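You operate a simulated robot arm through the tools that you are given. There is no shell and no other tool.

Carry out the task below with a simulated robot arm. There is one attempt and no reset: what you move stays moved.

## Task
Stick the Daily label plate on the turntable's spool, then move the spool to the white plate.
Fine: Stick it on with the dial at Mark and turn back to Load before lifting. The clip stays on; the other label plates stay.

Only the result counts: the job must be done as asked and must still hold three seconds after the hand-in. Knocking over, shifting, dropping, spilling or breaking anything else fails it.

## Robot
A 6-joint arm with a four-finger gripper, fixed in place. Base frame: the origin is at the foot of the arm, x ahead of it, y to its left, z up; the work surface is at about z = 800. Readings come in mm, rad, newtons and seconds.
With the tool pointing down near the work surface it reaches from about 100 to 920 mm from the base axis. Its first joint turns from -2.897 to 2.897 rad. Payload 3.43 kg.
The tool frame sits at the grasp point between the pads (the TCP): z along the fingers, y along the line on which they close. The tips reach 30 mm beyond it. Largest opening 120 mm; the body of the gripper starts 85 mm behind the TCP.
Orientation is that of the tool frame in the base frame, as a unit quaternion [w, x, y, z]. With the fingers straight down and closing along the base's y, the tool's x points along the base's -x, its y along +y and its z along -z.

## Interface
- The arm moves only by the tool servo_tool. Its arguments are lists of equal length, an entry for each row: "travel": the shift along the base's x, y, z in mm, a list of three; "dr": the turn, a rotation vector about the base's x, y, z in rad, a list of three. In form: {"travel": [[x, y, z], ...], "dr": [[rx, ry, rz], ...]}. A call has 1 to 20 rows; each row is the pose to reach, as a shift and turn from the pose commanded when the call began. "fingers" is the opening in per cent of the stroke, from 0 (shut) to 100 (fully open), set as the call begins (left out, the last holds). Rows are played at 5 a second. More than 50 mm and 0.15 rad between two rows, or a gripper value outside its range, and nothing of the call is played. Where a pose cannot be reached the arm comes as near as it can. A force on the tool above 40 N (or 10 N above the force at the start of the call, whichever is more), or a blocked arm, ends the call early, and 0.2 s more pass. Each finger halts on what it meets, pressing with about 26 N; the grip force reading is that of the motor and also rises with nothing between the fingers. The clock runs only during rows and for 0.2 s after the last one: add rows that repeat a pose to give the fingers time. It gives the time, the measured TCP pose, the force on the tool (base axes), the opening and the grip force at its end, in the units of the frame above (readings bear some noise), with the torque about the TCP (base axes, N m) and any sound that the robot's microphone picked up.
- Cameras (640 x 400 px; columns grow to the right, rows downward): "scene" is fixed at [400.8, -500.7, 1534.1]; the picture's right is [0.76, -0.64, 0.00], its down [-0.55, -0.65, -0.53] and it looks along [0.34, 0.41, -0.85] (base axes); focal length 322 px, centre (320, 200). "wrist" rides on the gripper at [71, -17, -121] in the tool frame; the picture's right is [0.23, 0.97, 0.00], its down [-0.81, 0.19, -0.55] and it looks along [-0.54, 0.13, 0.83] (tool axes); focal length 275 px, centre (320, 200). There is no depth. A picture from a camera that has moved, and an enlarged one, comes with that camera's place and axes in the base frame and with its lens.
- get_image(camera): a new picture of that camera. No time passes.
- slide_trunk(by): slides the trunk up (or, below 0, down) by that many mm; the arm rides with it, the base frame stays. It gives what a move gives, with no picture.
- zoom(camera, box): a new picture of the part [left, top, right, bottom] of that camera's present view, enlarged. No time passes.
- job_done(): hands the job in; it is judged then, once.

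Places have to be worked out from the pictures, the camera data and where the tool is seen. Open the gripper and draw the arm clear of the work before you hand the job in, unless the task says otherwise.

The tools are called after "Call:" as name(argument=value, ...) on one line, values as JSON. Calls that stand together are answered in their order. servo_tool: Moves the arm, as the interface text tells. Its arguments: {"type":"object","properties":{"travel":{"type":"array"},"dr":{"type":"array"},"fingers":{"type":"number"}},"required":["travel","dr"]} The other tools are called the same way: slide_trunk (by) slides the trunk up or down; get_image (camera) takes a picture; zoom (camera, box) takes an enlarged picture of a part of a camera's view; job_done () hands the job in.

At the start:

```text
clock: 0.0
tcp_pos: [596.9, -275.3, 1147.3]
orientation: [0.0, 0.0, 1.0, 0.001]
wrist_force: [-0.2, 0.1, -0.2]
ft_torque: [0.0, -0.02, 0.01]
width: 120.0
finger_force: 0.1
trunk travel left (down, up): [-75.0, 465.0]
```

scene: 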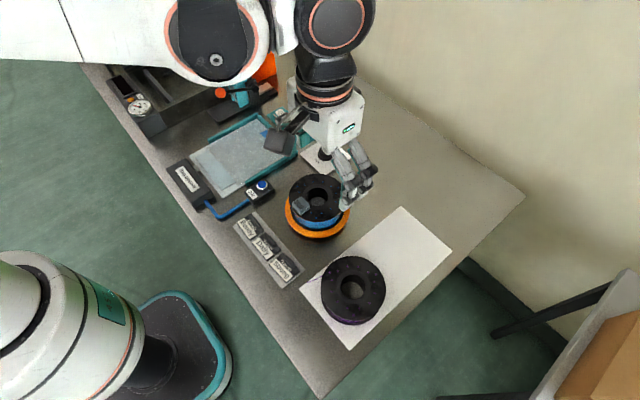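
wrist: 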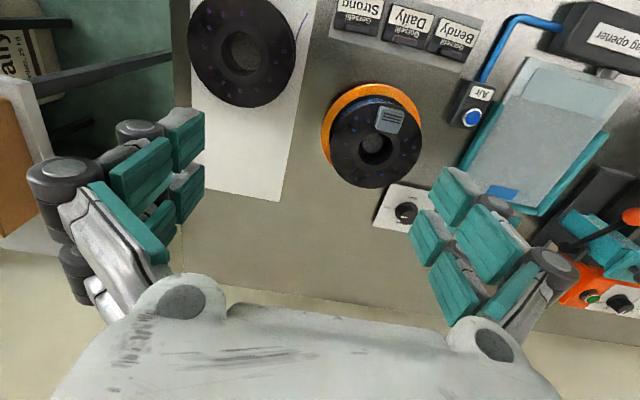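

The first pictures show the turntable (orange) with a spool and a clip, three label plates in a rack, a dial near the turntable, and a white plate with another spool already on it. I'll zoom in for details first.

Call:
zoom(camera="scene", box=[220, 120, 400, 300])

Call:
zoom(camera="wrist", box=[300, 60, 480, 240])

Call:
zoom(camera="wrist", box=[310, 0, 510, 80])

Call:
zoom(camera="wrist", box=[360, 170, 450, 240])

```text
2.22 times, centred on (310, 210) of scene
camera zoom: at [400.8, -500.7, 1534.1], right [0.76, -0.64, 0.0], down [-0.55, -0.65, -0.53], along [0.34, 0.41, -0.85], focal length 717 px, centre (342, 178)
```

zoom: 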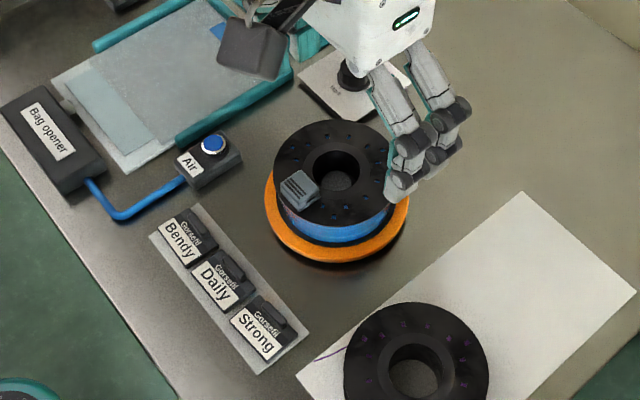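

```text
2.22 times, centred on (390, 150) of wrist
camera zoom: at [526.4, -292.2, 1266.7], right [-0.23, 0.97, 0.0], down [0.81, 0.19, 0.55], along [0.54, 0.13, -0.83], focal length 612 px, centre (164, 311)
```

zoom: 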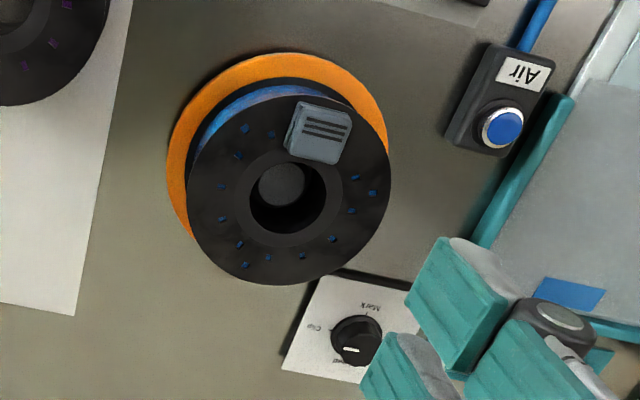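

```text
3.20 times, centred on (410, 40) of wrist
camera zoom: at [526.4, -292.2, 1266.7], right [-0.23, 0.97, 0.0], down [0.81, 0.19, 0.55], along [0.54, 0.13, -0.83], focal length 881 px, centre (32, 712)
```

zoom: 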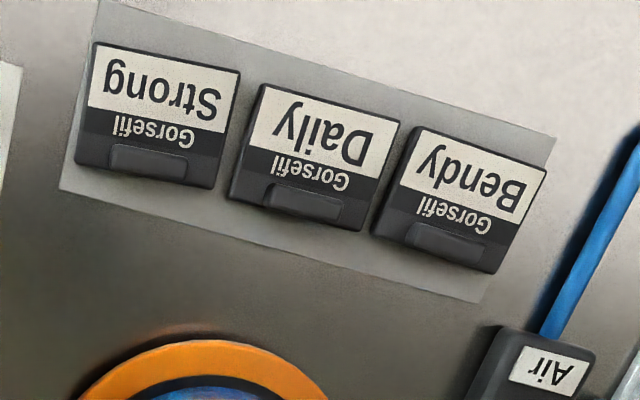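

```text
5.71 times, centred on (405, 205) of wrist
camera zoom: at [526.4, -292.2, 1266.7], right [-0.23, 0.97, 0.0], down [0.81, 0.19, 0.55], along [0.54, 0.13, -0.83], focal length 1573 px, centre (-166, 171)
```

zoom: 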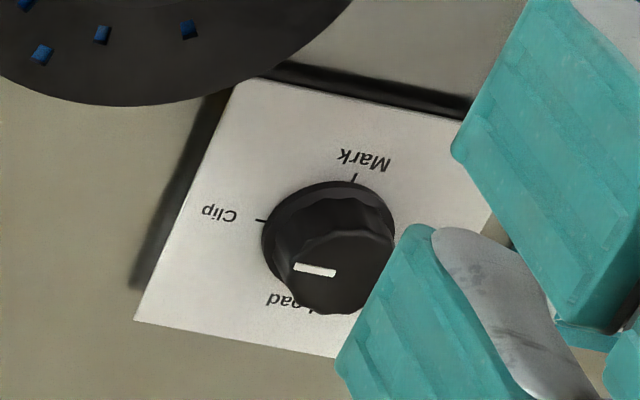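

The dial seems to be around [800, -49], the spool around [677, -165] and the Daily plate around [507, -170]. I'll move the wrist camera over the dial to read it properly.

Call:
servo_tool(travel=[[-4, 45, 0], [-8, 90, 0], [-12, 135, 0], [-14, 174, 0], [-14, 174, 0]], dr=[[0, 0, 0], [0, 0, 0], [0, 0, 0], [0, 0, 0], [0, 0, 0]])

Call:
get_image(camera="wrist")

Call:
zoom(camera="wrist", box=[270, 150, 370, 250])

Call:
zoom(camera="wrist", box=[200, 50, 360, 200])

Call:
get_image(camera="scene")

```text
clock: 1.2
tcp_pos: [579.7, -100.8, 1146.1]
orientation: [0.0, 0.0, 1.0, -0.001]
wrist_force: [-0.1, 0.6, -0.5]
ft_torque: [-0.02, -0.01, 0.02]
width: 119.7
finger_force: 0.0
trunk travel left (down, up): [-75.0, 465.0]
```

```text
taken
camera wrist: at [510.3, -117.5, 1266.4], right [-0.23, 0.97, 0.0], down [0.81, 0.19, 0.55], along [0.54, 0.13, -0.83], focal length 275 px, centre (320, 200)
```

wrist: 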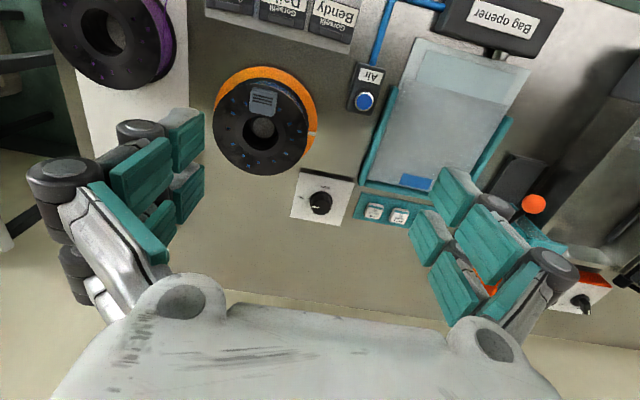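

```text
4.00 times, centred on (320, 200) of wrist
camera zoom: at [510.3, -117.5, 1266.4], right [-0.23, 0.97, 0.0], down [0.81, 0.19, 0.55], along [0.54, 0.13, -0.83], focal length 1101 px, centre (320, 200)
```

zoom: 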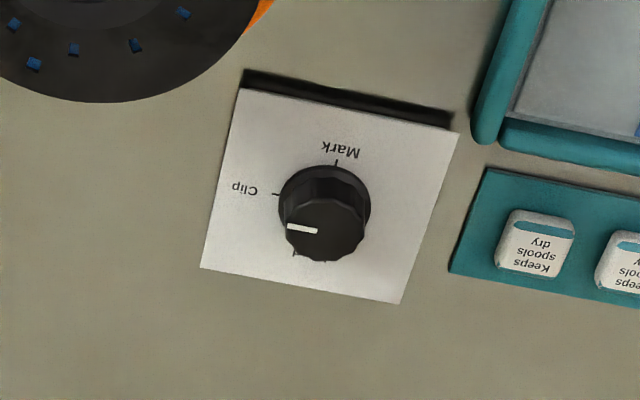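

```text
2.67 times, centred on (280, 125) of wrist
camera zoom: at [510.3, -117.5, 1266.4], right [-0.23, 0.97, 0.0], down [0.81, 0.19, 0.55], along [0.54, 0.13, -0.83], focal length 734 px, centre (427, 400)
```

zoom: 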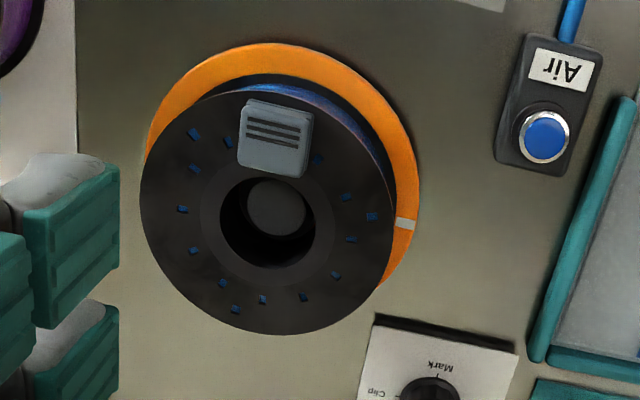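

```text
taken
```

scene: 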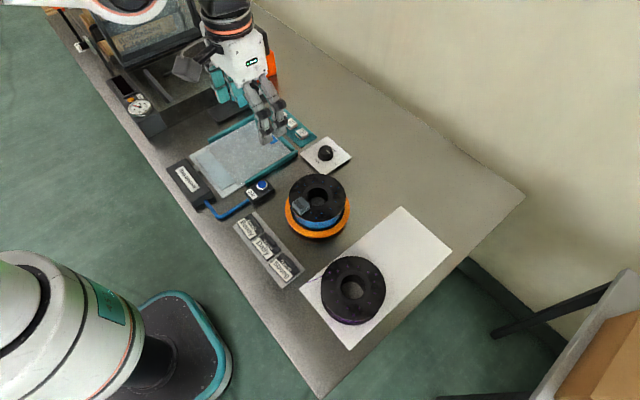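

The turntable rim has a white index line, and the dial has Mark, Clip and (hidden) Load labels. I'll zoom the scene camera onto the dial, the spool and the second spool.

Call:
zoom(camera="scene", box=[295, 130, 355, 180])

Call:
zoom(camera="scene", box=[275, 160, 365, 250])

Call:
zoom(camera="scene", box=[295, 200, 460, 350])

Call:
zoom(camera="scene", box=[225, 200, 315, 290])

```text
8.00 times, centred on (325, 155) of scene
camera zoom: at [400.8, -500.7, 1534.1], right [0.76, -0.64, 0.0], down [-0.55, -0.65, -0.53], along [0.34, 0.41, -0.85], focal length 2580 px, centre (280, 560)
```

zoom: 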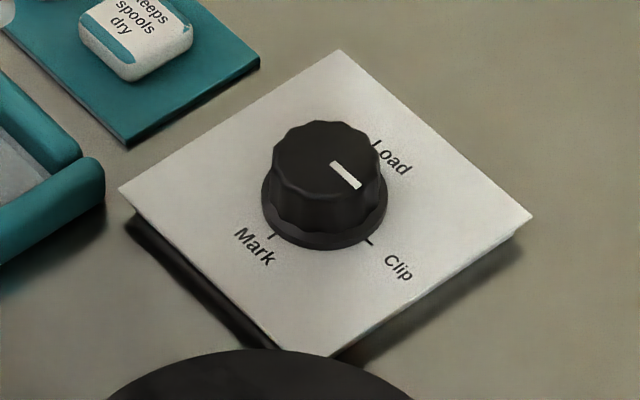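

```text
4.44 times, centred on (320, 205) of scene
camera zoom: at [400.8, -500.7, 1534.1], right [0.76, -0.64, 0.0], down [-0.55, -0.65, -0.53], along [0.34, 0.41, -0.85], focal length 1433 px, centre (320, 178)
```

zoom: 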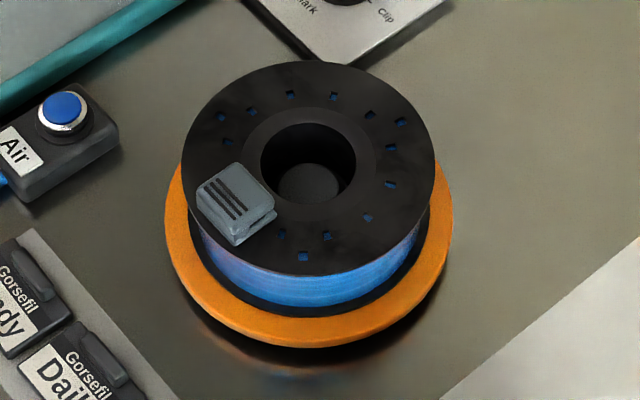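

```text
2.67 times, centred on (378, 275) of scene
camera zoom: at [400.8, -500.7, 1534.1], right [0.76, -0.64, 0.0], down [-0.55, -0.65, -0.53], along [0.34, 0.41, -0.85], focal length 860 px, centre (167, 0)
```

zoom: 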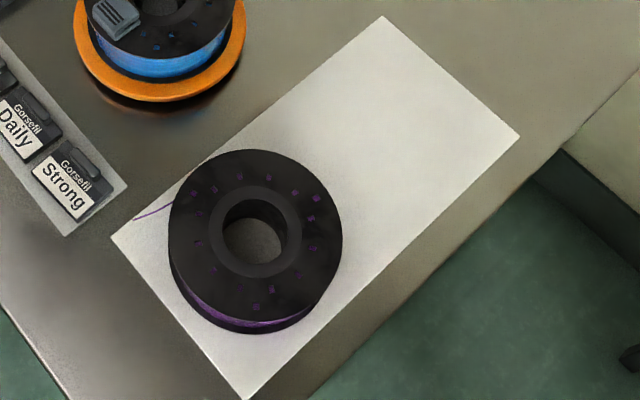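

```text
4.44 times, centred on (270, 245) of scene
camera zoom: at [400.8, -500.7, 1534.1], right [0.76, -0.64, 0.0], down [-0.55, -0.65, -0.53], along [0.34, 0.41, -0.85], focal length 1433 px, centre (542, 0)
```

zoom: 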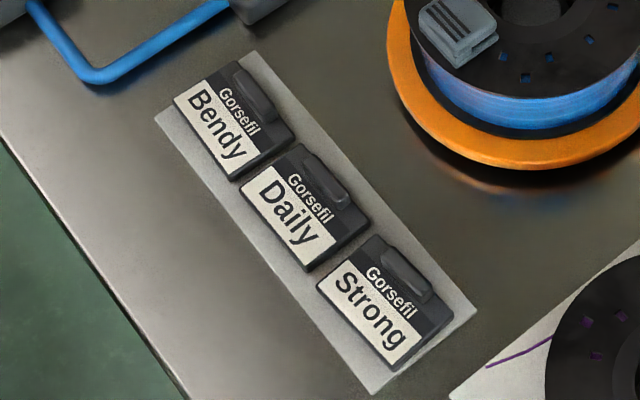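

The dial's pointer points along -y, i.e. at Clip; Mark lies toward -x and Load toward +x. I'll go closer to the spool for a more exact look at its bore, clip and height.

Call:
servo_tool(travel=[[0, -21, -41], [0, -42, -82], [0, -64, -123], [0, -85, -165], [0, -85, -165]], dr=[[0, 0, 0], [0, 0, 0], [0, 0, 0], [0, 0, 0], [0, 0, 0]])

Call:
get_image(camera="wrist")

Call:
zoom(camera="wrist", box=[220, 110, 420, 290])

```text
clock: 2.4
tcp_pos: [580.2, -188.0, 982.0]
orientation: [0.0, -0.002, 1.0, 0.0]
wrist_force: [0.1, 0.1, 0.1]
ft_torque: [0.03, 0.04, 0.03]
width: 120.2
finger_force: 0.1
trunk travel left (down, up): [-75.0, 465.0]
```

```text
taken
camera wrist: at [511.6, -205.2, 1101.9], right [-0.23, 0.97, 0.0], down [0.81, 0.19, 0.55], along [0.54, 0.13, -0.83], focal length 275 px, centre (320, 200)
```

wrist: 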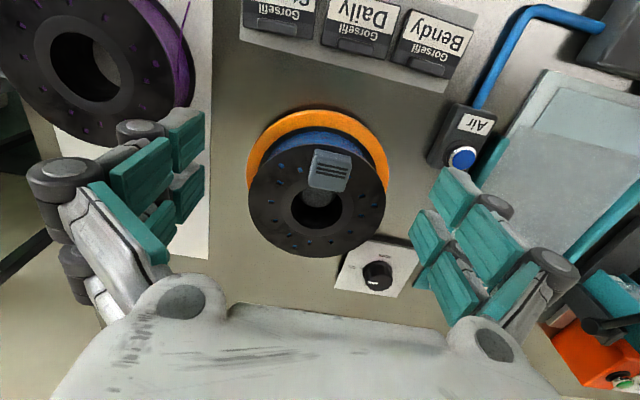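

```text
2.22 times, centred on (320, 200) of wrist
camera zoom: at [511.6, -205.2, 1101.9], right [-0.23, 0.97, 0.0], down [0.81, 0.19, 0.55], along [0.54, 0.13, -0.83], focal length 612 px, centre (320, 200)
```

zoom: 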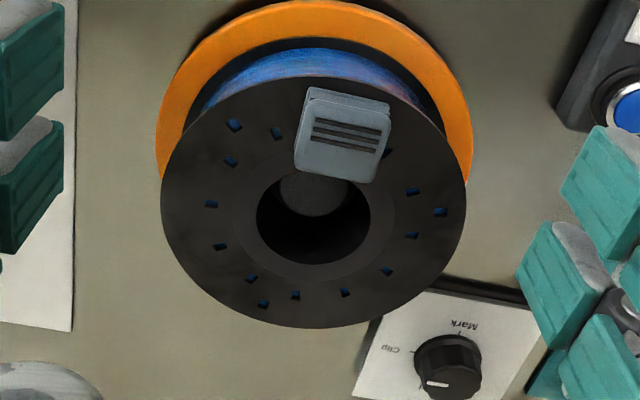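

Triangulating three views puts the spool's top flange centre at about [671, -170, 870] (≈142 mm across, bore ≈52 mm), the clip on its -x side, and the dial near [805, -44]. I'll get a closer view of the dial.

Call:
servo_tool(travel=[[32, 26, -12], [64, 52, -24], [96, 78, -36], [128, 104, -48], [160, 129, -62], [160, 129, -62]], dr=[[0, 0, 0], [0, 0, 0], [0, 0, 0], [0, 0, 0], [0, 0, 0], [0, 0, 0]])

Call:
get_image(camera="wrist")

Call:
zoom(camera="wrist", box=[220, 110, 420, 290])

```text
clock: 3.8
tcp_pos: [742.7, -54.8, 920.0]
orientation: [0.0, 0.0, 1.0, 0.0]
wrist_force: [1.2, 0.9, 0.2]
ft_torque: [0.02, 0.05, -0.01]
width: 120.2
finger_force: 0.1
trunk travel left (down, up): [-75.0, 465.0]
```

```text
taken
camera wrist: at [673.6, -71.7, 1039.5], right [-0.23, 0.97, 0.0], down [0.81, 0.19, 0.55], along [0.54, 0.13, -0.83], focal length 275 px, centre (320, 200)
```

wrist: 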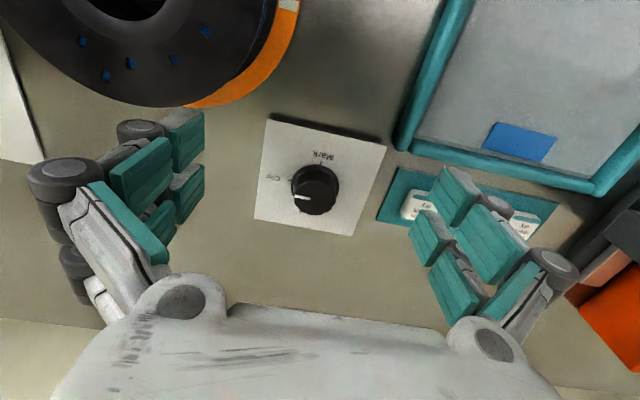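

```text
2.22 times, centred on (320, 200) of wrist
camera zoom: at [673.6, -71.7, 1039.5], right [-0.23, 0.97, 0.0], down [0.81, 0.19, 0.55], along [0.54, 0.13, -0.83], focal length 612 px, centre (320, 200)
```

zoom: 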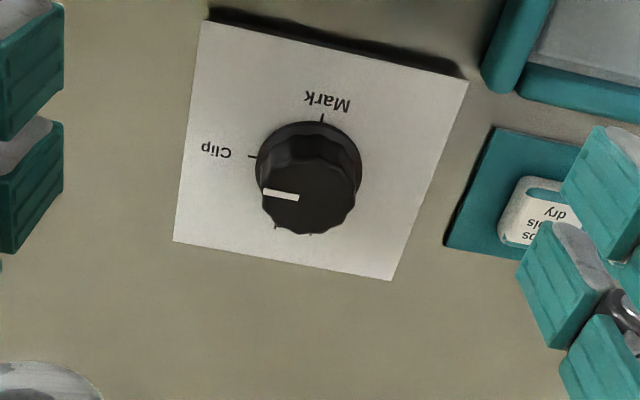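

Dial centre is about [805.5, -45], knob top near z = 832, about 38 mm across, pointer at Clip. I'll move above it with the fingers partly open and check the alignment.

Call:
servo_tool(travel=[[31, 5, 0], [61.5, 10, -10], [61.5, 10, -30], [61.5, 10, -30]], dr=[[0, 0, 0], [0, 0, 0], [0, 0, 0], [0, 0, 0]], fingers=60)

Call:
get_image(camera="wrist")

Call:
zoom(camera="scene", box=[275, 100, 375, 200])

```text
clock: 4.8
tcp_pos: [803.8, -46.0, 891.3]
orientation: [0.0, 0.0, 1.0, 0.0]
wrist_force: [0.4, 1.3, -0.2]
ft_torque: [0.01, 0.0, 0.01]
width: 71.9
finger_force: 0.1
trunk travel left (down, up): [-75.0, 465.0]
```

```text
taken
camera wrist: at [733.2, -63.4, 1010.8], right [-0.23, 0.97, 0.0], down [0.81, 0.19, 0.55], along [0.54, 0.13, -0.83], focal length 275 px, centre (320, 200)
```

wrist: 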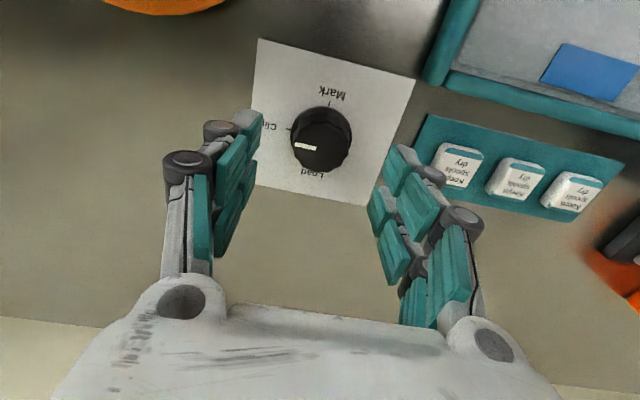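

```text
4.00 times, centred on (325, 150) of scene
camera zoom: at [400.8, -500.7, 1534.1], right [0.76, -0.64, 0.0], down [-0.55, -0.65, -0.53], along [0.34, 0.41, -0.85], focal length 1290 px, centre (300, 400)
```

zoom: 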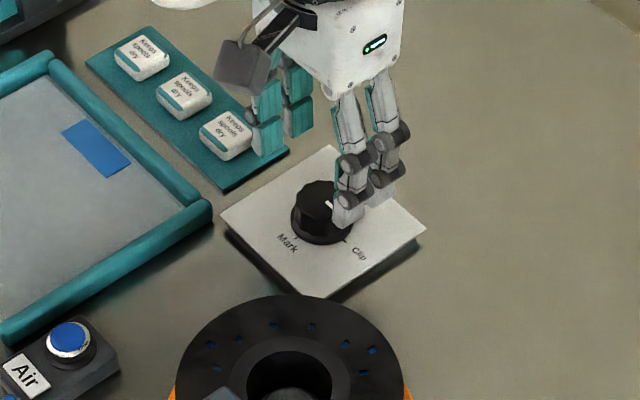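

The knob sits right where the TCP projects (≈(321,145) vs. expected (320,144)). I'll descend so the tips are beside the knob (TCP z ≈ 847).

Call:
servo_tool(travel=[[0.5, 0.5, -22], [0.5, 0.5, -44], [0.5, 0.5, -44]], dr=[[0, 0, 0], [0, 0, 0], [0, 0, 0]])

Call:
get_image(camera="wrist")

Call:
zoom(camera="scene", box=[285, 110, 365, 190])

```text
clock: 5.6
tcp_pos: [803.8, -45.9, 846.6]
orientation: [0.001, 0.0, 1.0, 0.0]
wrist_force: [-0.5, 0.3, 0.1]
ft_torque: [0.03, 0.05, -0.03]
width: 71.9
finger_force: 0.1
trunk travel left (down, up): [-75.0, 465.0]
```

```text
taken
camera wrist: at [734.8, -63.3, 966.0], right [-0.23, 0.97, 0.0], down [0.81, 0.19, 0.55], along [0.54, 0.13, -0.83], focal length 275 px, centre (320, 200)
```

wrist: 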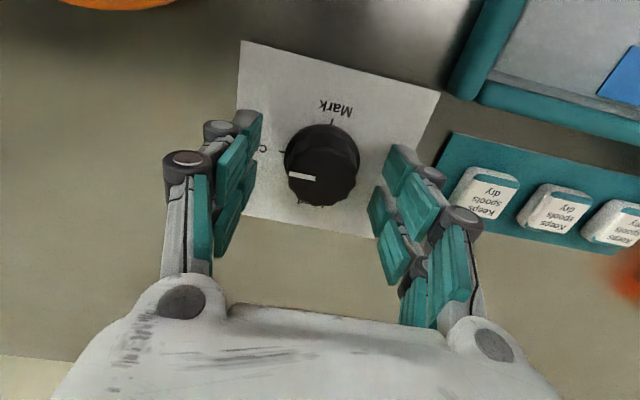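

```text
5.00 times, centred on (325, 150) of scene
camera zoom: at [400.8, -500.7, 1534.1], right [0.76, -0.64, 0.0], down [-0.55, -0.65, -0.53], along [0.34, 0.41, -0.85], focal length 1612 px, centre (295, 450)
```

zoom: 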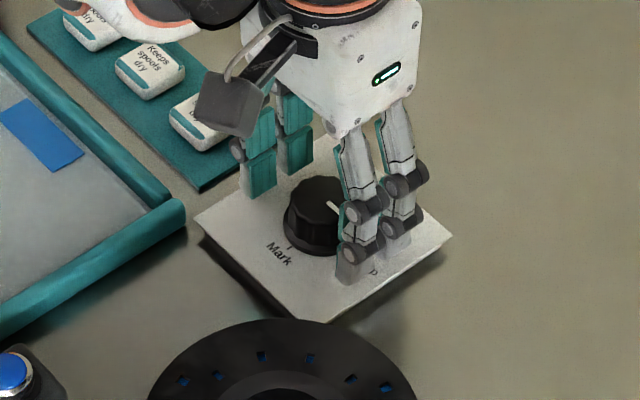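

The fingers straddle the knob. I close on it.

Call:
servo_tool(travel=[[0, 0, 0], [0, 0, 0], [0, 0, 0]], dr=[[0, 0, 0], [0, 0, 0], [0, 0, 0]], fingers=0)

Call:
get_image(camera="wrist")

```text
clock: 6.4
tcp_pos: [805.0, -43.9, 847.7]
orientation: [0.0, -0.001, 1.0, 0.001]
wrist_force: [2.2, 7.4, 5.7]
ft_torque: [0.31, 0.06, -0.01]
width: 37.3
finger_force: 45.0
trunk travel left (down, up): [-75.0, 465.0]
```

```text
taken
camera wrist: at [734.5, -62.2, 966.7], right [-0.23, 0.97, 0.0], down [0.81, 0.19, 0.55], along [0.54, 0.13, -0.83], focal length 275 px, centre (320, 200)
```

wrist: 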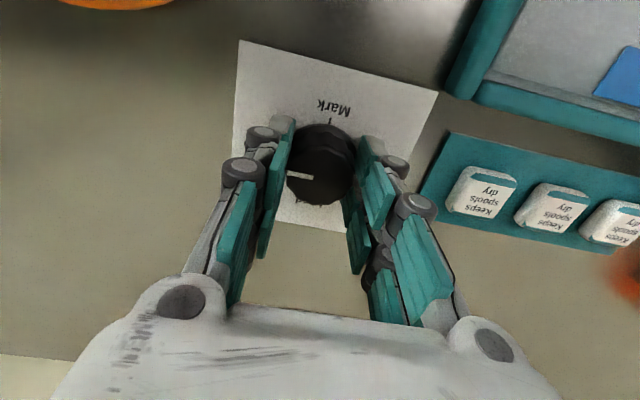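

Gripped at 37.3 mm with only a small side force. I turn clockwise (seen from above, -z) in small steps, from Clip toward Mark, and watch for effects.

Call:
servo_tool(travel=[[0, 1, 0], [0, 1, 0], [0, 1, 0], [0, 1, 0]], dr=[[0, 0, -0.14], [0, 0, -0.28], [0, 0, -0.42], [0, 0, -0.42]])

Call:
get_image(camera="wrist")

Call:
get_image(camera="scene")

```text
clock: 7.4
tcp_pos: [805.1, -44.2, 847.4]
orientation: [0.001, 0.209, 0.978, -0.001]
wrist_force: [14.1, 6.0, 19.5]
ft_torque: [0.44, 0.4, 0.02]
width: 37.2
finger_force: 45.0
trunk travel left (down, up): [-75.0, 465.0]
```

```text
taken
camera wrist: at [733.6, -31.3, 966.6], right [0.19, 0.98, 0.0], down [0.82, -0.16, 0.55], along [0.54, -0.1, -0.83], focal length 275 px, centre (320, 200)
```

wrist: 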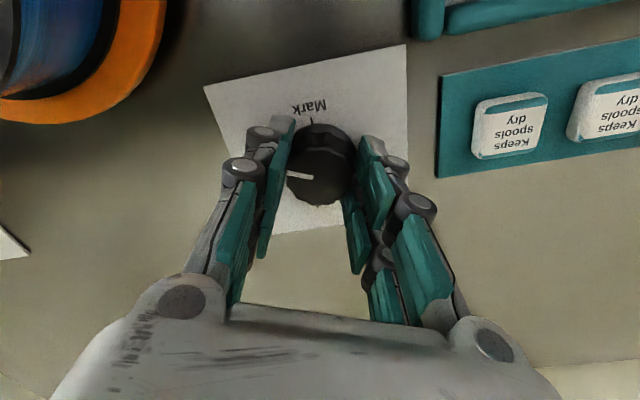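

```text
taken
```

scene: 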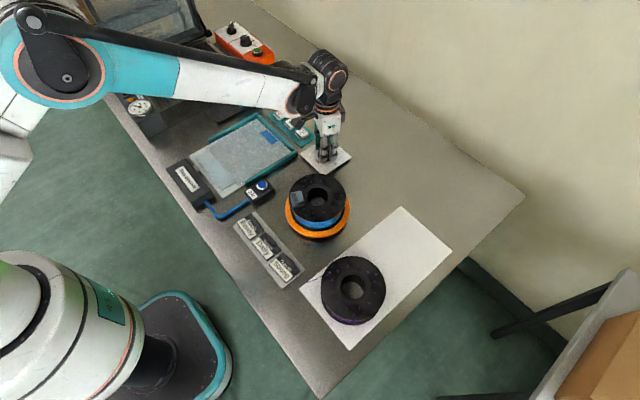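

The knob follows the gripper and the turntable turns with it (the clip moved). Side force of 14 N along x and 19 N up: I ease by a small shift and keep turning clockwise.

Call:
servo_tool(travel=[[1.5, 0.5, 1], [1.5, 0.5, 1], [1.5, 0.5, 1], [1.5, 0.5, 1]], dr=[[0, 0, 0], [0, 0, -0.14], [0, 0, -0.28], [0, 0, -0.28]])

Call:
get_image(camera="wrist")

Call:
zoom(camera="scene", box=[275, 120, 365, 250])

```text
clock: 8.4
tcp_pos: [804.1, -44.2, 847.9]
orientation: [-0.002, 0.343, 0.939, 0.0]
wrist_force: [-13.1, 5.1, -6.9]
ft_torque: [-0.19, 0.05, -0.01]
width: 37.4
finger_force: 44.9
trunk travel left (down, up): [-75.0, 465.0]
```

```text
taken
camera wrist: at [740.8, -11.8, 966.8], right [0.45, 0.89, 0.0], down [0.74, -0.38, 0.55], along [0.49, -0.25, -0.83], focal length 275 px, centre (320, 200)
```

wrist: 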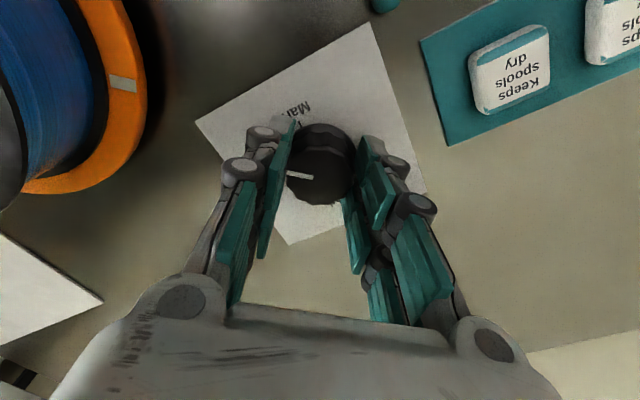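

```text
3.08 times, centred on (320, 185) of scene
camera zoom: at [400.8, -500.7, 1534.1], right [0.76, -0.64, 0.0], down [-0.55, -0.65, -0.53], along [0.34, 0.41, -0.85], focal length 992 px, centre (320, 246)
```

zoom: 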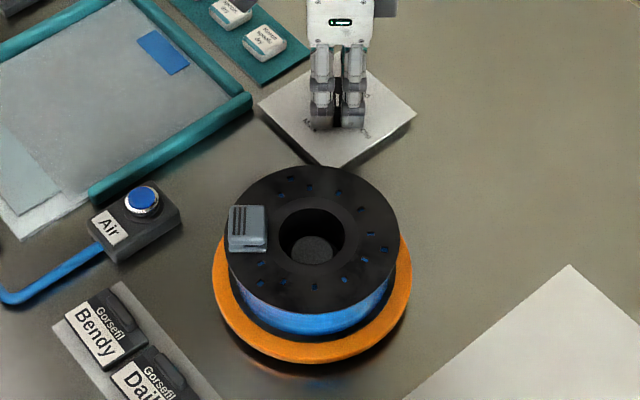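

Turntable follows the dial 1:1 (clip moved clockwise). Small force correction and continue to about -1.26 rad total.

Call:
servo_tool(travel=[[-0.7, 0.3, -0.3], [-0.7, 0.3, -0.3], [-0.7, 0.3, -0.3], [-0.7, 0.3, -0.3], [-0.7, 0.3, -0.3]], dr=[[0, 0, -0.14], [0, 0, -0.28], [0, 0, -0.42], [0, 0, -0.56], [0, 0, -0.56]])

Call:
get_image(camera="wrist")

Call:
zoom(camera="scene", box=[275, 120, 365, 250])

```text
clock: 9.6
tcp_pos: [804.4, -44.2, 847.5]
orientation: [0.0, 0.59, 0.807, 0.0]
wrist_force: [-7.6, -2.0, 1.7]
ft_torque: [0.59, 0.53, 0.0]
width: 37.4
finger_force: 44.5
trunk travel left (down, up): [-75.0, 465.0]
```

```text
taken
camera wrist: at [768.3, 18.0, 966.7], right [0.86, 0.52, 0.0], down [0.43, -0.71, 0.55], along [0.29, -0.47, -0.83], focal length 275 px, centre (320, 200)
```

wrist: 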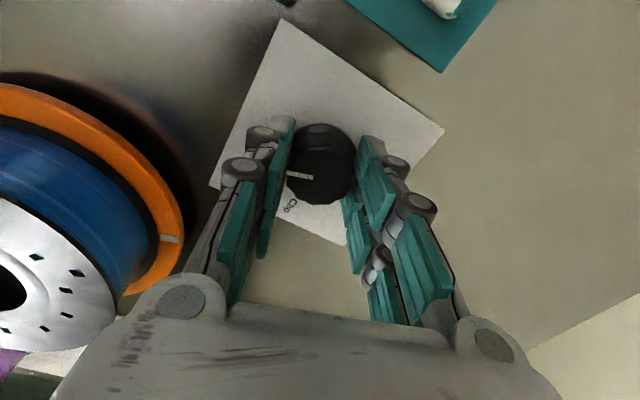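

```text
3.08 times, centred on (320, 185) of scene
camera zoom: at [400.8, -500.7, 1534.1], right [0.76, -0.64, 0.0], down [-0.55, -0.65, -0.53], along [0.34, 0.41, -0.85], focal length 992 px, centre (320, 246)
```

zoom: 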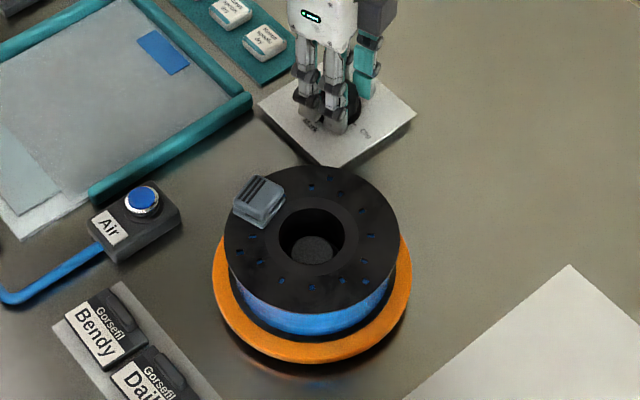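

Plate is aligned with the base axes, so Mark is exactly 90° from Clip; 0.31 rad remain. Continue to Mark.

Call:
servo_tool(travel=[[-0.4, 0, 0], [-0.4, 0, 0], [-0.4, 0, 0], [-0.4, 0, 0], [-0.4, 0, 0]], dr=[[0, 0, -0.11], [0, 0, -0.21], [0, 0, -0.31], [0, 0, -0.31], [0, 0, -0.31]])

Call:
get_image(camera="wrist")

Call:
zoom(camera="scene", box=[275, 120, 365, 250])

```text
clock: 10.8
tcp_pos: [804.4, -44.5, 846.9]
orientation: [0.0, 0.707, 0.707, 0.0]
wrist_force: [-11.2, -2.4, -2.5]
ft_torque: [-0.67, 0.3, -0.02]
width: 37.1
finger_force: 44.9
trunk travel left (down, up): [-75.0, 465.0]
```

```text
taken
camera wrist: at [789.4, 26.5, 966.7], right [0.97, 0.23, 0.0], down [0.19, -0.81, 0.55], along [0.13, -0.54, -0.83], focal length 275 px, centre (320, 200)
```

wrist: 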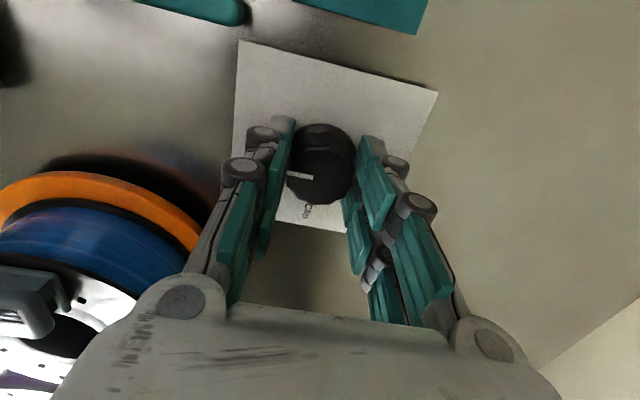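

```text
3.08 times, centred on (320, 185) of scene
camera zoom: at [400.8, -500.7, 1534.1], right [0.76, -0.64, 0.0], down [-0.55, -0.65, -0.53], along [0.34, 0.41, -0.85], focal length 992 px, centre (320, 246)
```

zoom: 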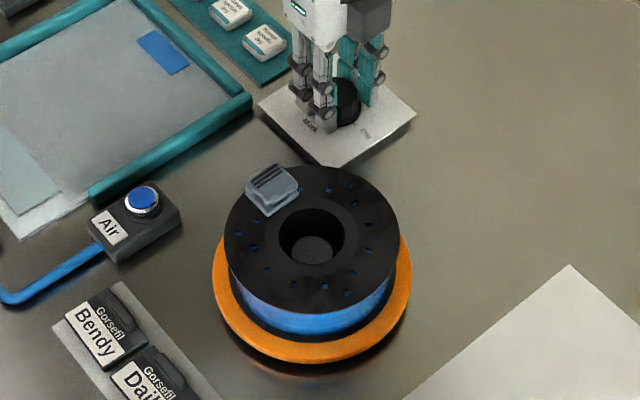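

The dial has turned a quarter turn (now Mark) and the clip has moved to the +y side of the spool. I release the knob and rise.

Call:
servo_tool(travel=[[0.5, 0, 0], [0.5, 0, 0], [0.5, 0, 25], [0.5, 0, 70], [0.5, 0, 110], [0.5, 0, 110]], dr=[[0, 0, 0], [0, 0, 0], [0, 0, 0], [0, 0, 0], [0, 0, 0], [0, 0, 0]], fingers=60)

Call:
get_image(camera="wrist")

Call:
zoom(camera="scene", box=[275, 120, 365, 250])

```text
clock: 12.2
tcp_pos: [804.6, -46.4, 957.6]
orientation: [0.0, 0.706, 0.708, 0.001]
wrist_force: [-0.5, -0.8, 0.5]
ft_torque: [0.01, -0.03, -0.02]
width: 72.0
finger_force: 0.1
trunk travel left (down, up): [-75.0, 465.0]
```

```text
taken
camera wrist: at [789.5, 24.4, 1077.4], right [0.97, 0.23, 0.0], down [0.19, -0.81, 0.55], along [0.13, -0.54, -0.83], focal length 275 px, centre (320, 200)
```

wrist: 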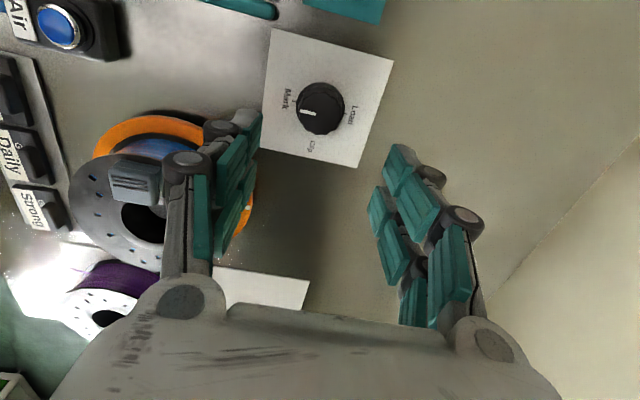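

```text
3.08 times, centred on (320, 185) of scene
camera zoom: at [400.8, -500.7, 1534.1], right [0.76, -0.64, 0.0], down [-0.55, -0.65, -0.53], along [0.34, 0.41, -0.85], focal length 992 px, centre (320, 246)
```

zoom: 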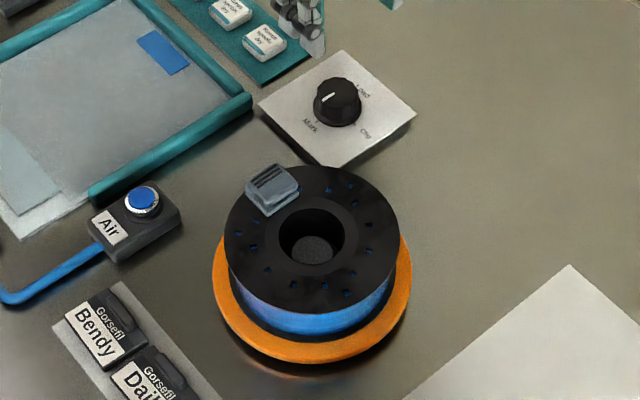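

Call:
zoom(camera="wrist", box=[260, 20, 400, 170])

Call:
zoom(camera="scene", box=[305, 135, 345, 165])

```text
2.67 times, centred on (330, 95) of wrist
camera zoom: at [789.5, 24.4, 1077.4], right [0.97, 0.23, 0.0], down [0.19, -0.81, 0.55], along [0.13, -0.54, -0.83], focal length 734 px, centre (293, 480)
```

zoom: 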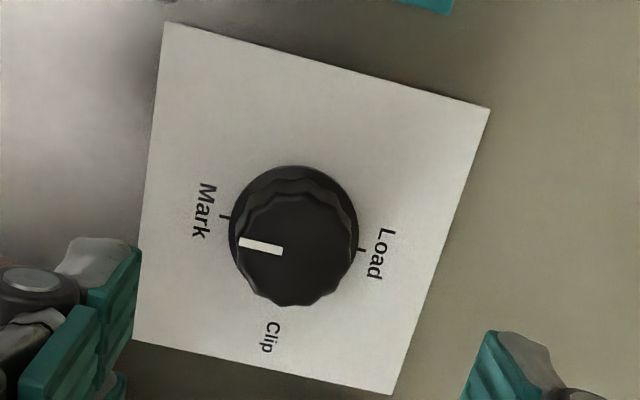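

```text
13.33 times, centred on (325, 150) of scene
camera zoom: at [400.8, -500.7, 1534.1], right [0.76, -0.64, 0.0], down [-0.55, -0.65, -0.53], along [0.34, 0.41, -0.85], focal length 4300 px, centre (253, 867)
```

zoom: 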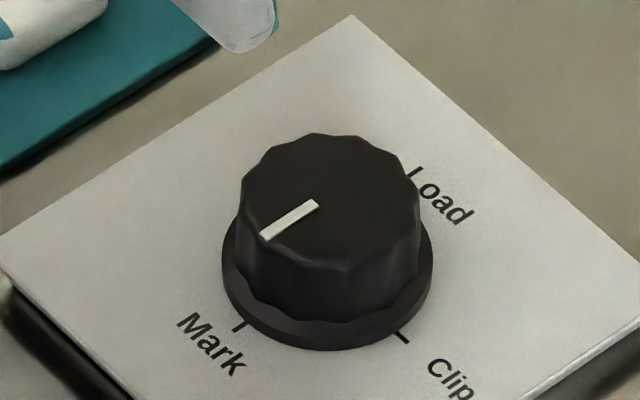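

The pointer is on Mark, matching the earlier offset to within half a degree. Keeping this orientation (closing along x), I move over to the Daily plate near [509, -171] for a close look at its grip ridge.

Call:
servo_tool(travel=[[-40, -18, 0], [-80, -36, 0], [-120, -54, 0], [-160, -72, 0], [-200, -90, 0], [-240, -107, 0], [-281, -125, 0], [-281, -125, 0]], dr=[[0, 0, 0], [0, 0, 0], [0, 0, 0], [0, 0, 0], [0, 0, 0], [0, 0, 0], [0, 0, 0], [0, 0, 0]])

Call:
get_image(camera="wrist")

Call:
zoom(camera="scene", box=[230, 150, 370, 290])

```text
clock: 14.0
tcp_pos: [524.6, -168.3, 957.0]
orientation: [0.0, 0.706, 0.708, 0.0]
wrist_force: [-1.5, 0.5, 0.8]
ft_torque: [-0.01, -0.01, 0.01]
width: 72.0
finger_force: 0.1
trunk travel left (down, up): [-75.0, 465.0]
```

```text
taken
camera wrist: at [508.3, -99.1, 1076.8], right [0.97, 0.23, 0.0], down [0.19, -0.81, 0.55], along [0.13, -0.54, -0.83], focal length 275 px, centre (320, 200)
```

wrist: 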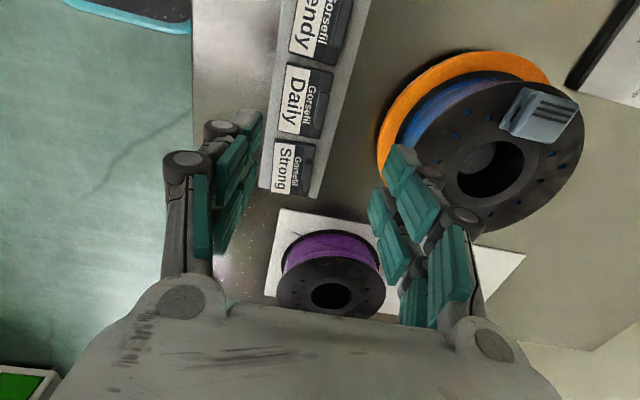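

```text
2.86 times, centred on (300, 220) of scene
camera zoom: at [400.8, -500.7, 1534.1], right [0.76, -0.64, 0.0], down [-0.55, -0.65, -0.53], along [0.34, 0.41, -0.85], focal length 921 px, centre (377, 143)
```

zoom: 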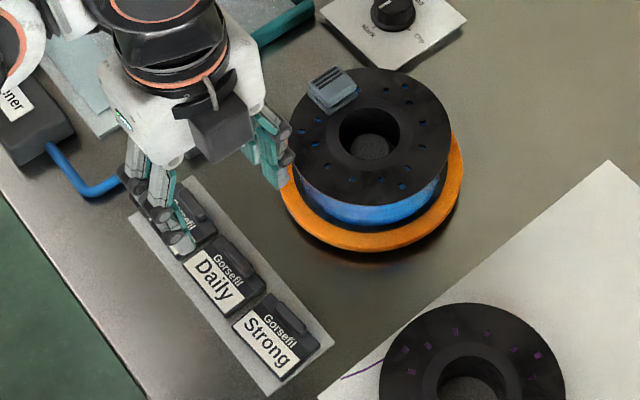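

I zoom into the Daily plate.

Call:
zoom(camera="wrist", box=[250, 40, 370, 200])

Call:
zoom(camera="wrist", box=[370, 40, 600, 250])

Call:
zoom(camera="scene", box=[255, 220, 305, 270])

```text
2.50 times, centred on (310, 120) of wrist
camera zoom: at [508.3, -99.1, 1076.8], right [0.97, 0.23, 0.0], down [0.19, -0.81, 0.55], along [0.13, -0.54, -0.83], focal length 688 px, centre (345, 400)
```

zoom: 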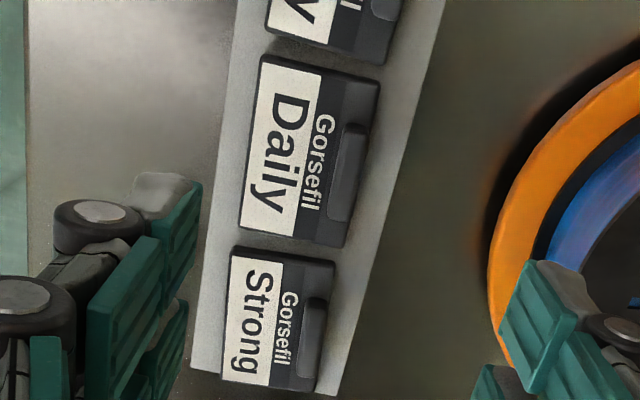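

```text
1.90 times, centred on (485, 145) of wrist
camera zoom: at [508.3, -99.1, 1076.8], right [0.97, 0.23, 0.0], down [0.19, -0.81, 0.55], along [0.13, -0.54, -0.83], focal length 524 px, centre (6, 305)
```

zoom: 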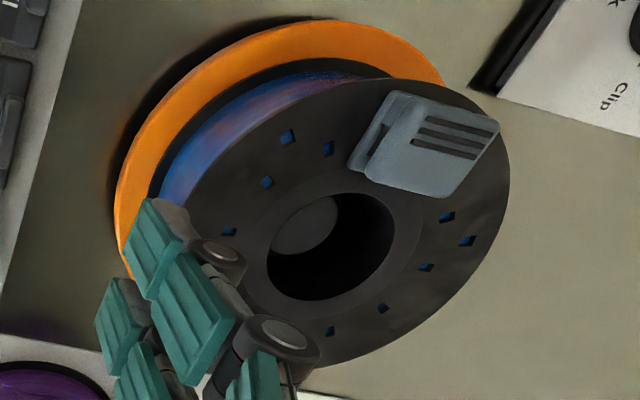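

```text
8.00 times, centred on (280, 245) of scene
camera zoom: at [400.8, -500.7, 1534.1], right [0.76, -0.64, 0.0], down [-0.55, -0.65, -0.53], along [0.34, 0.41, -0.85], focal length 2580 px, centre (640, -160)
```

zoom: 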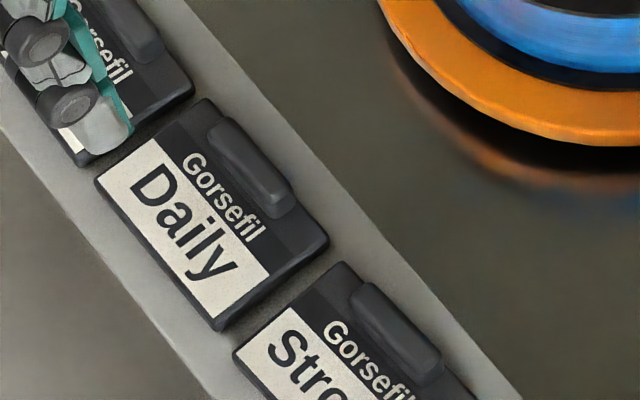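

The plate is about 62 × 42 mm centred near [510, -169] with a grip ridge (~35 × 8 mm along y) at about [525, -168]. I narrow the fingers and go lower for a closer check.

Call:
servo_tool(travel=[[0, 0, -25], [0, 0, -50], [0, 0, -75], [0, 0, -75]], dr=[[0, 0, 0], [0, 0, 0], [0, 0, 0], [0, 0, 0]], fingers=30)

Call:
get_image(camera="wrist")

Call:
zoom(camera="wrist", box=[250, 80, 390, 220])

Call:
zoom(camera="scene", box=[235, 190, 315, 270])

```text
clock: 15.0
tcp_pos: [525.0, -169.8, 882.6]
orientation: [0.0, 0.707, 0.707, 0.0]
wrist_force: [-0.5, 0.0, 0.4]
ft_torque: [0.0, 0.0, 0.02]
width: 36.0
finger_force: 0.2
trunk travel left (down, up): [-75.0, 465.0]
```

```text
taken
camera wrist: at [509.2, -98.6, 1002.0], right [0.97, 0.23, 0.0], down [0.19, -0.81, 0.55], along [0.13, -0.54, -0.83], focal length 275 px, centre (320, 200)
```

wrist: 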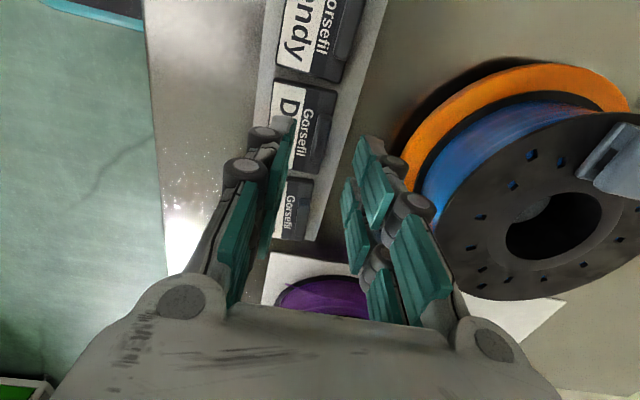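

```text
2.86 times, centred on (320, 150) of wrist
camera zoom: at [509.2, -98.6, 1002.0], right [0.97, 0.23, 0.0], down [0.19, -0.81, 0.55], along [0.13, -0.54, -0.83], focal length 786 px, centre (320, 343)
```

zoom: 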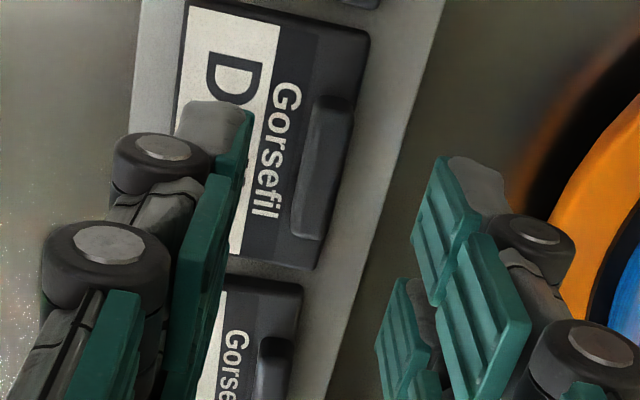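

```text
5.00 times, centred on (275, 230) of scene
camera zoom: at [400.8, -500.7, 1534.1], right [0.76, -0.64, 0.0], down [-0.55, -0.65, -0.53], along [0.34, 0.41, -0.85], focal length 1612 px, centre (545, 50)
```

zoom: 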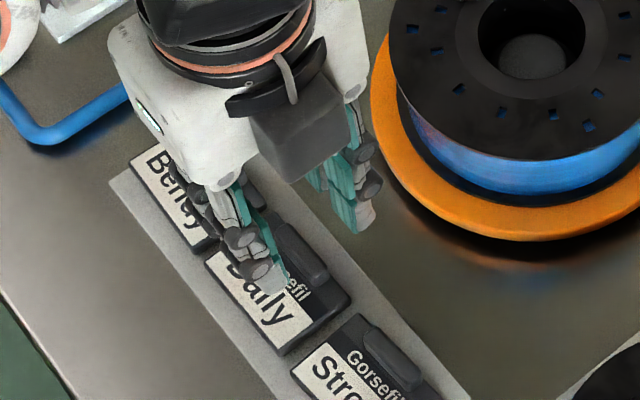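

The ridge is centred under the TCP in x (within ~1 mm), ~2.5 mm toward +y, top about z ≈ 819. I go down further and check.

Call:
servo_tool(travel=[[0, 1, -15], [0, 2, -28], [0, 2, -28]], dr=[[0, 0, 0], [0, 0, 0], [0, 0, 0]], fingers=25)

Call:
zoom(camera="wrist", box=[250, 80, 390, 220])

Call:
zoom(camera="scene", box=[245, 210, 305, 270])

```text
clock: 15.8
tcp_pos: [525.5, -167.0, 854.2]
orientation: [-0.001, 0.707, 0.708, 0.0]
wrist_force: [-0.1, 0.5, 0.0]
ft_torque: [0.0, 0.02, 0.02]
width: 30.0
finger_force: 0.1
trunk travel left (down, up): [-75.0, 465.0]
```

```text
2.86 times, centred on (320, 150) of wrist
camera zoom: at [509.7, -97.1, 973.4], right [0.97, 0.23, 0.0], down [0.19, -0.81, 0.55], along [0.13, -0.54, -0.83], focal length 786 px, centre (320, 343)
```

zoom: 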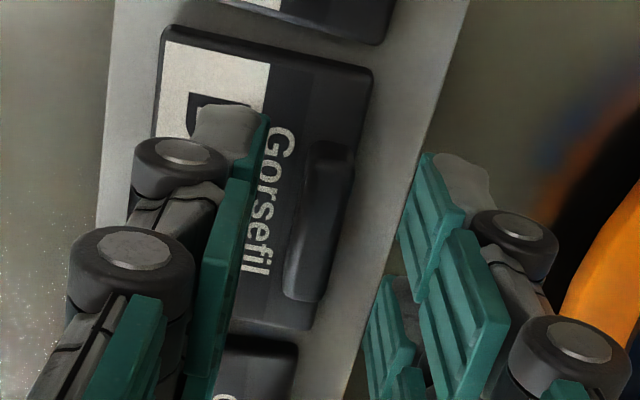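

```text
6.67 times, centred on (275, 240) of scene
camera zoom: at [400.8, -500.7, 1534.1], right [0.76, -0.64, 0.0], down [-0.55, -0.65, -0.53], along [0.34, 0.41, -0.85], focal length 2150 px, centre (620, -67)
```

zoom: 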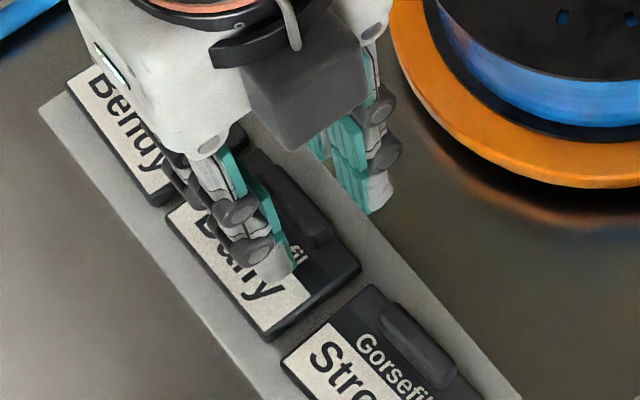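

Ridge top ≈ 821, plate top ≈ 813. I lower the tips to about 815 beside the ridge, watching the force.

Call:
servo_tool(travel=[[-0.5, 1.5, -5], [-0.5, 1.5, -9], [-0.5, 1.5, -9]], dr=[[0, 0, 0], [0, 0, 0], [0, 0, 0]])

Call:
zoom(camera="wrist", box=[250, 80, 390, 220])

Call:
zoom(camera="scene", box=[245, 210, 305, 270])

```text
clock: 16.6
tcp_pos: [524.2, -166.7, 845.7]
orientation: [0.0, 0.707, 0.708, 0.0]
wrist_force: [-0.2, -0.9, -0.2]
ft_torque: [0.0, -0.03, -0.01]
width: 29.8
finger_force: 0.0
trunk travel left (down, up): [-75.0, 465.0]
```

```text
2.86 times, centred on (320, 150) of wrist
camera zoom: at [509.0, -95.1, 964.4], right [0.97, 0.23, 0.0], down [0.19, -0.81, 0.55], along [0.13, -0.54, -0.83], focal length 786 px, centre (320, 343)
```

zoom: 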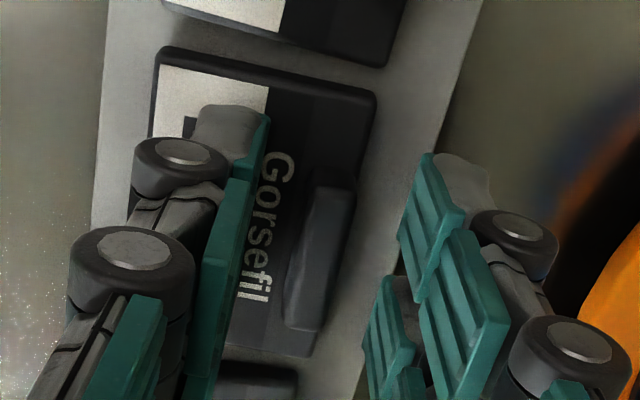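

```text
6.67 times, centred on (275, 240) of scene
camera zoom: at [400.8, -500.7, 1534.1], right [0.76, -0.64, 0.0], down [-0.55, -0.65, -0.53], along [0.34, 0.41, -0.85], focal length 2150 px, centre (620, -67)
```

zoom: 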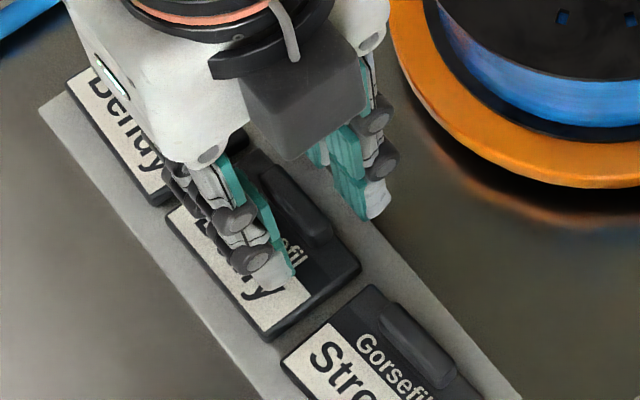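

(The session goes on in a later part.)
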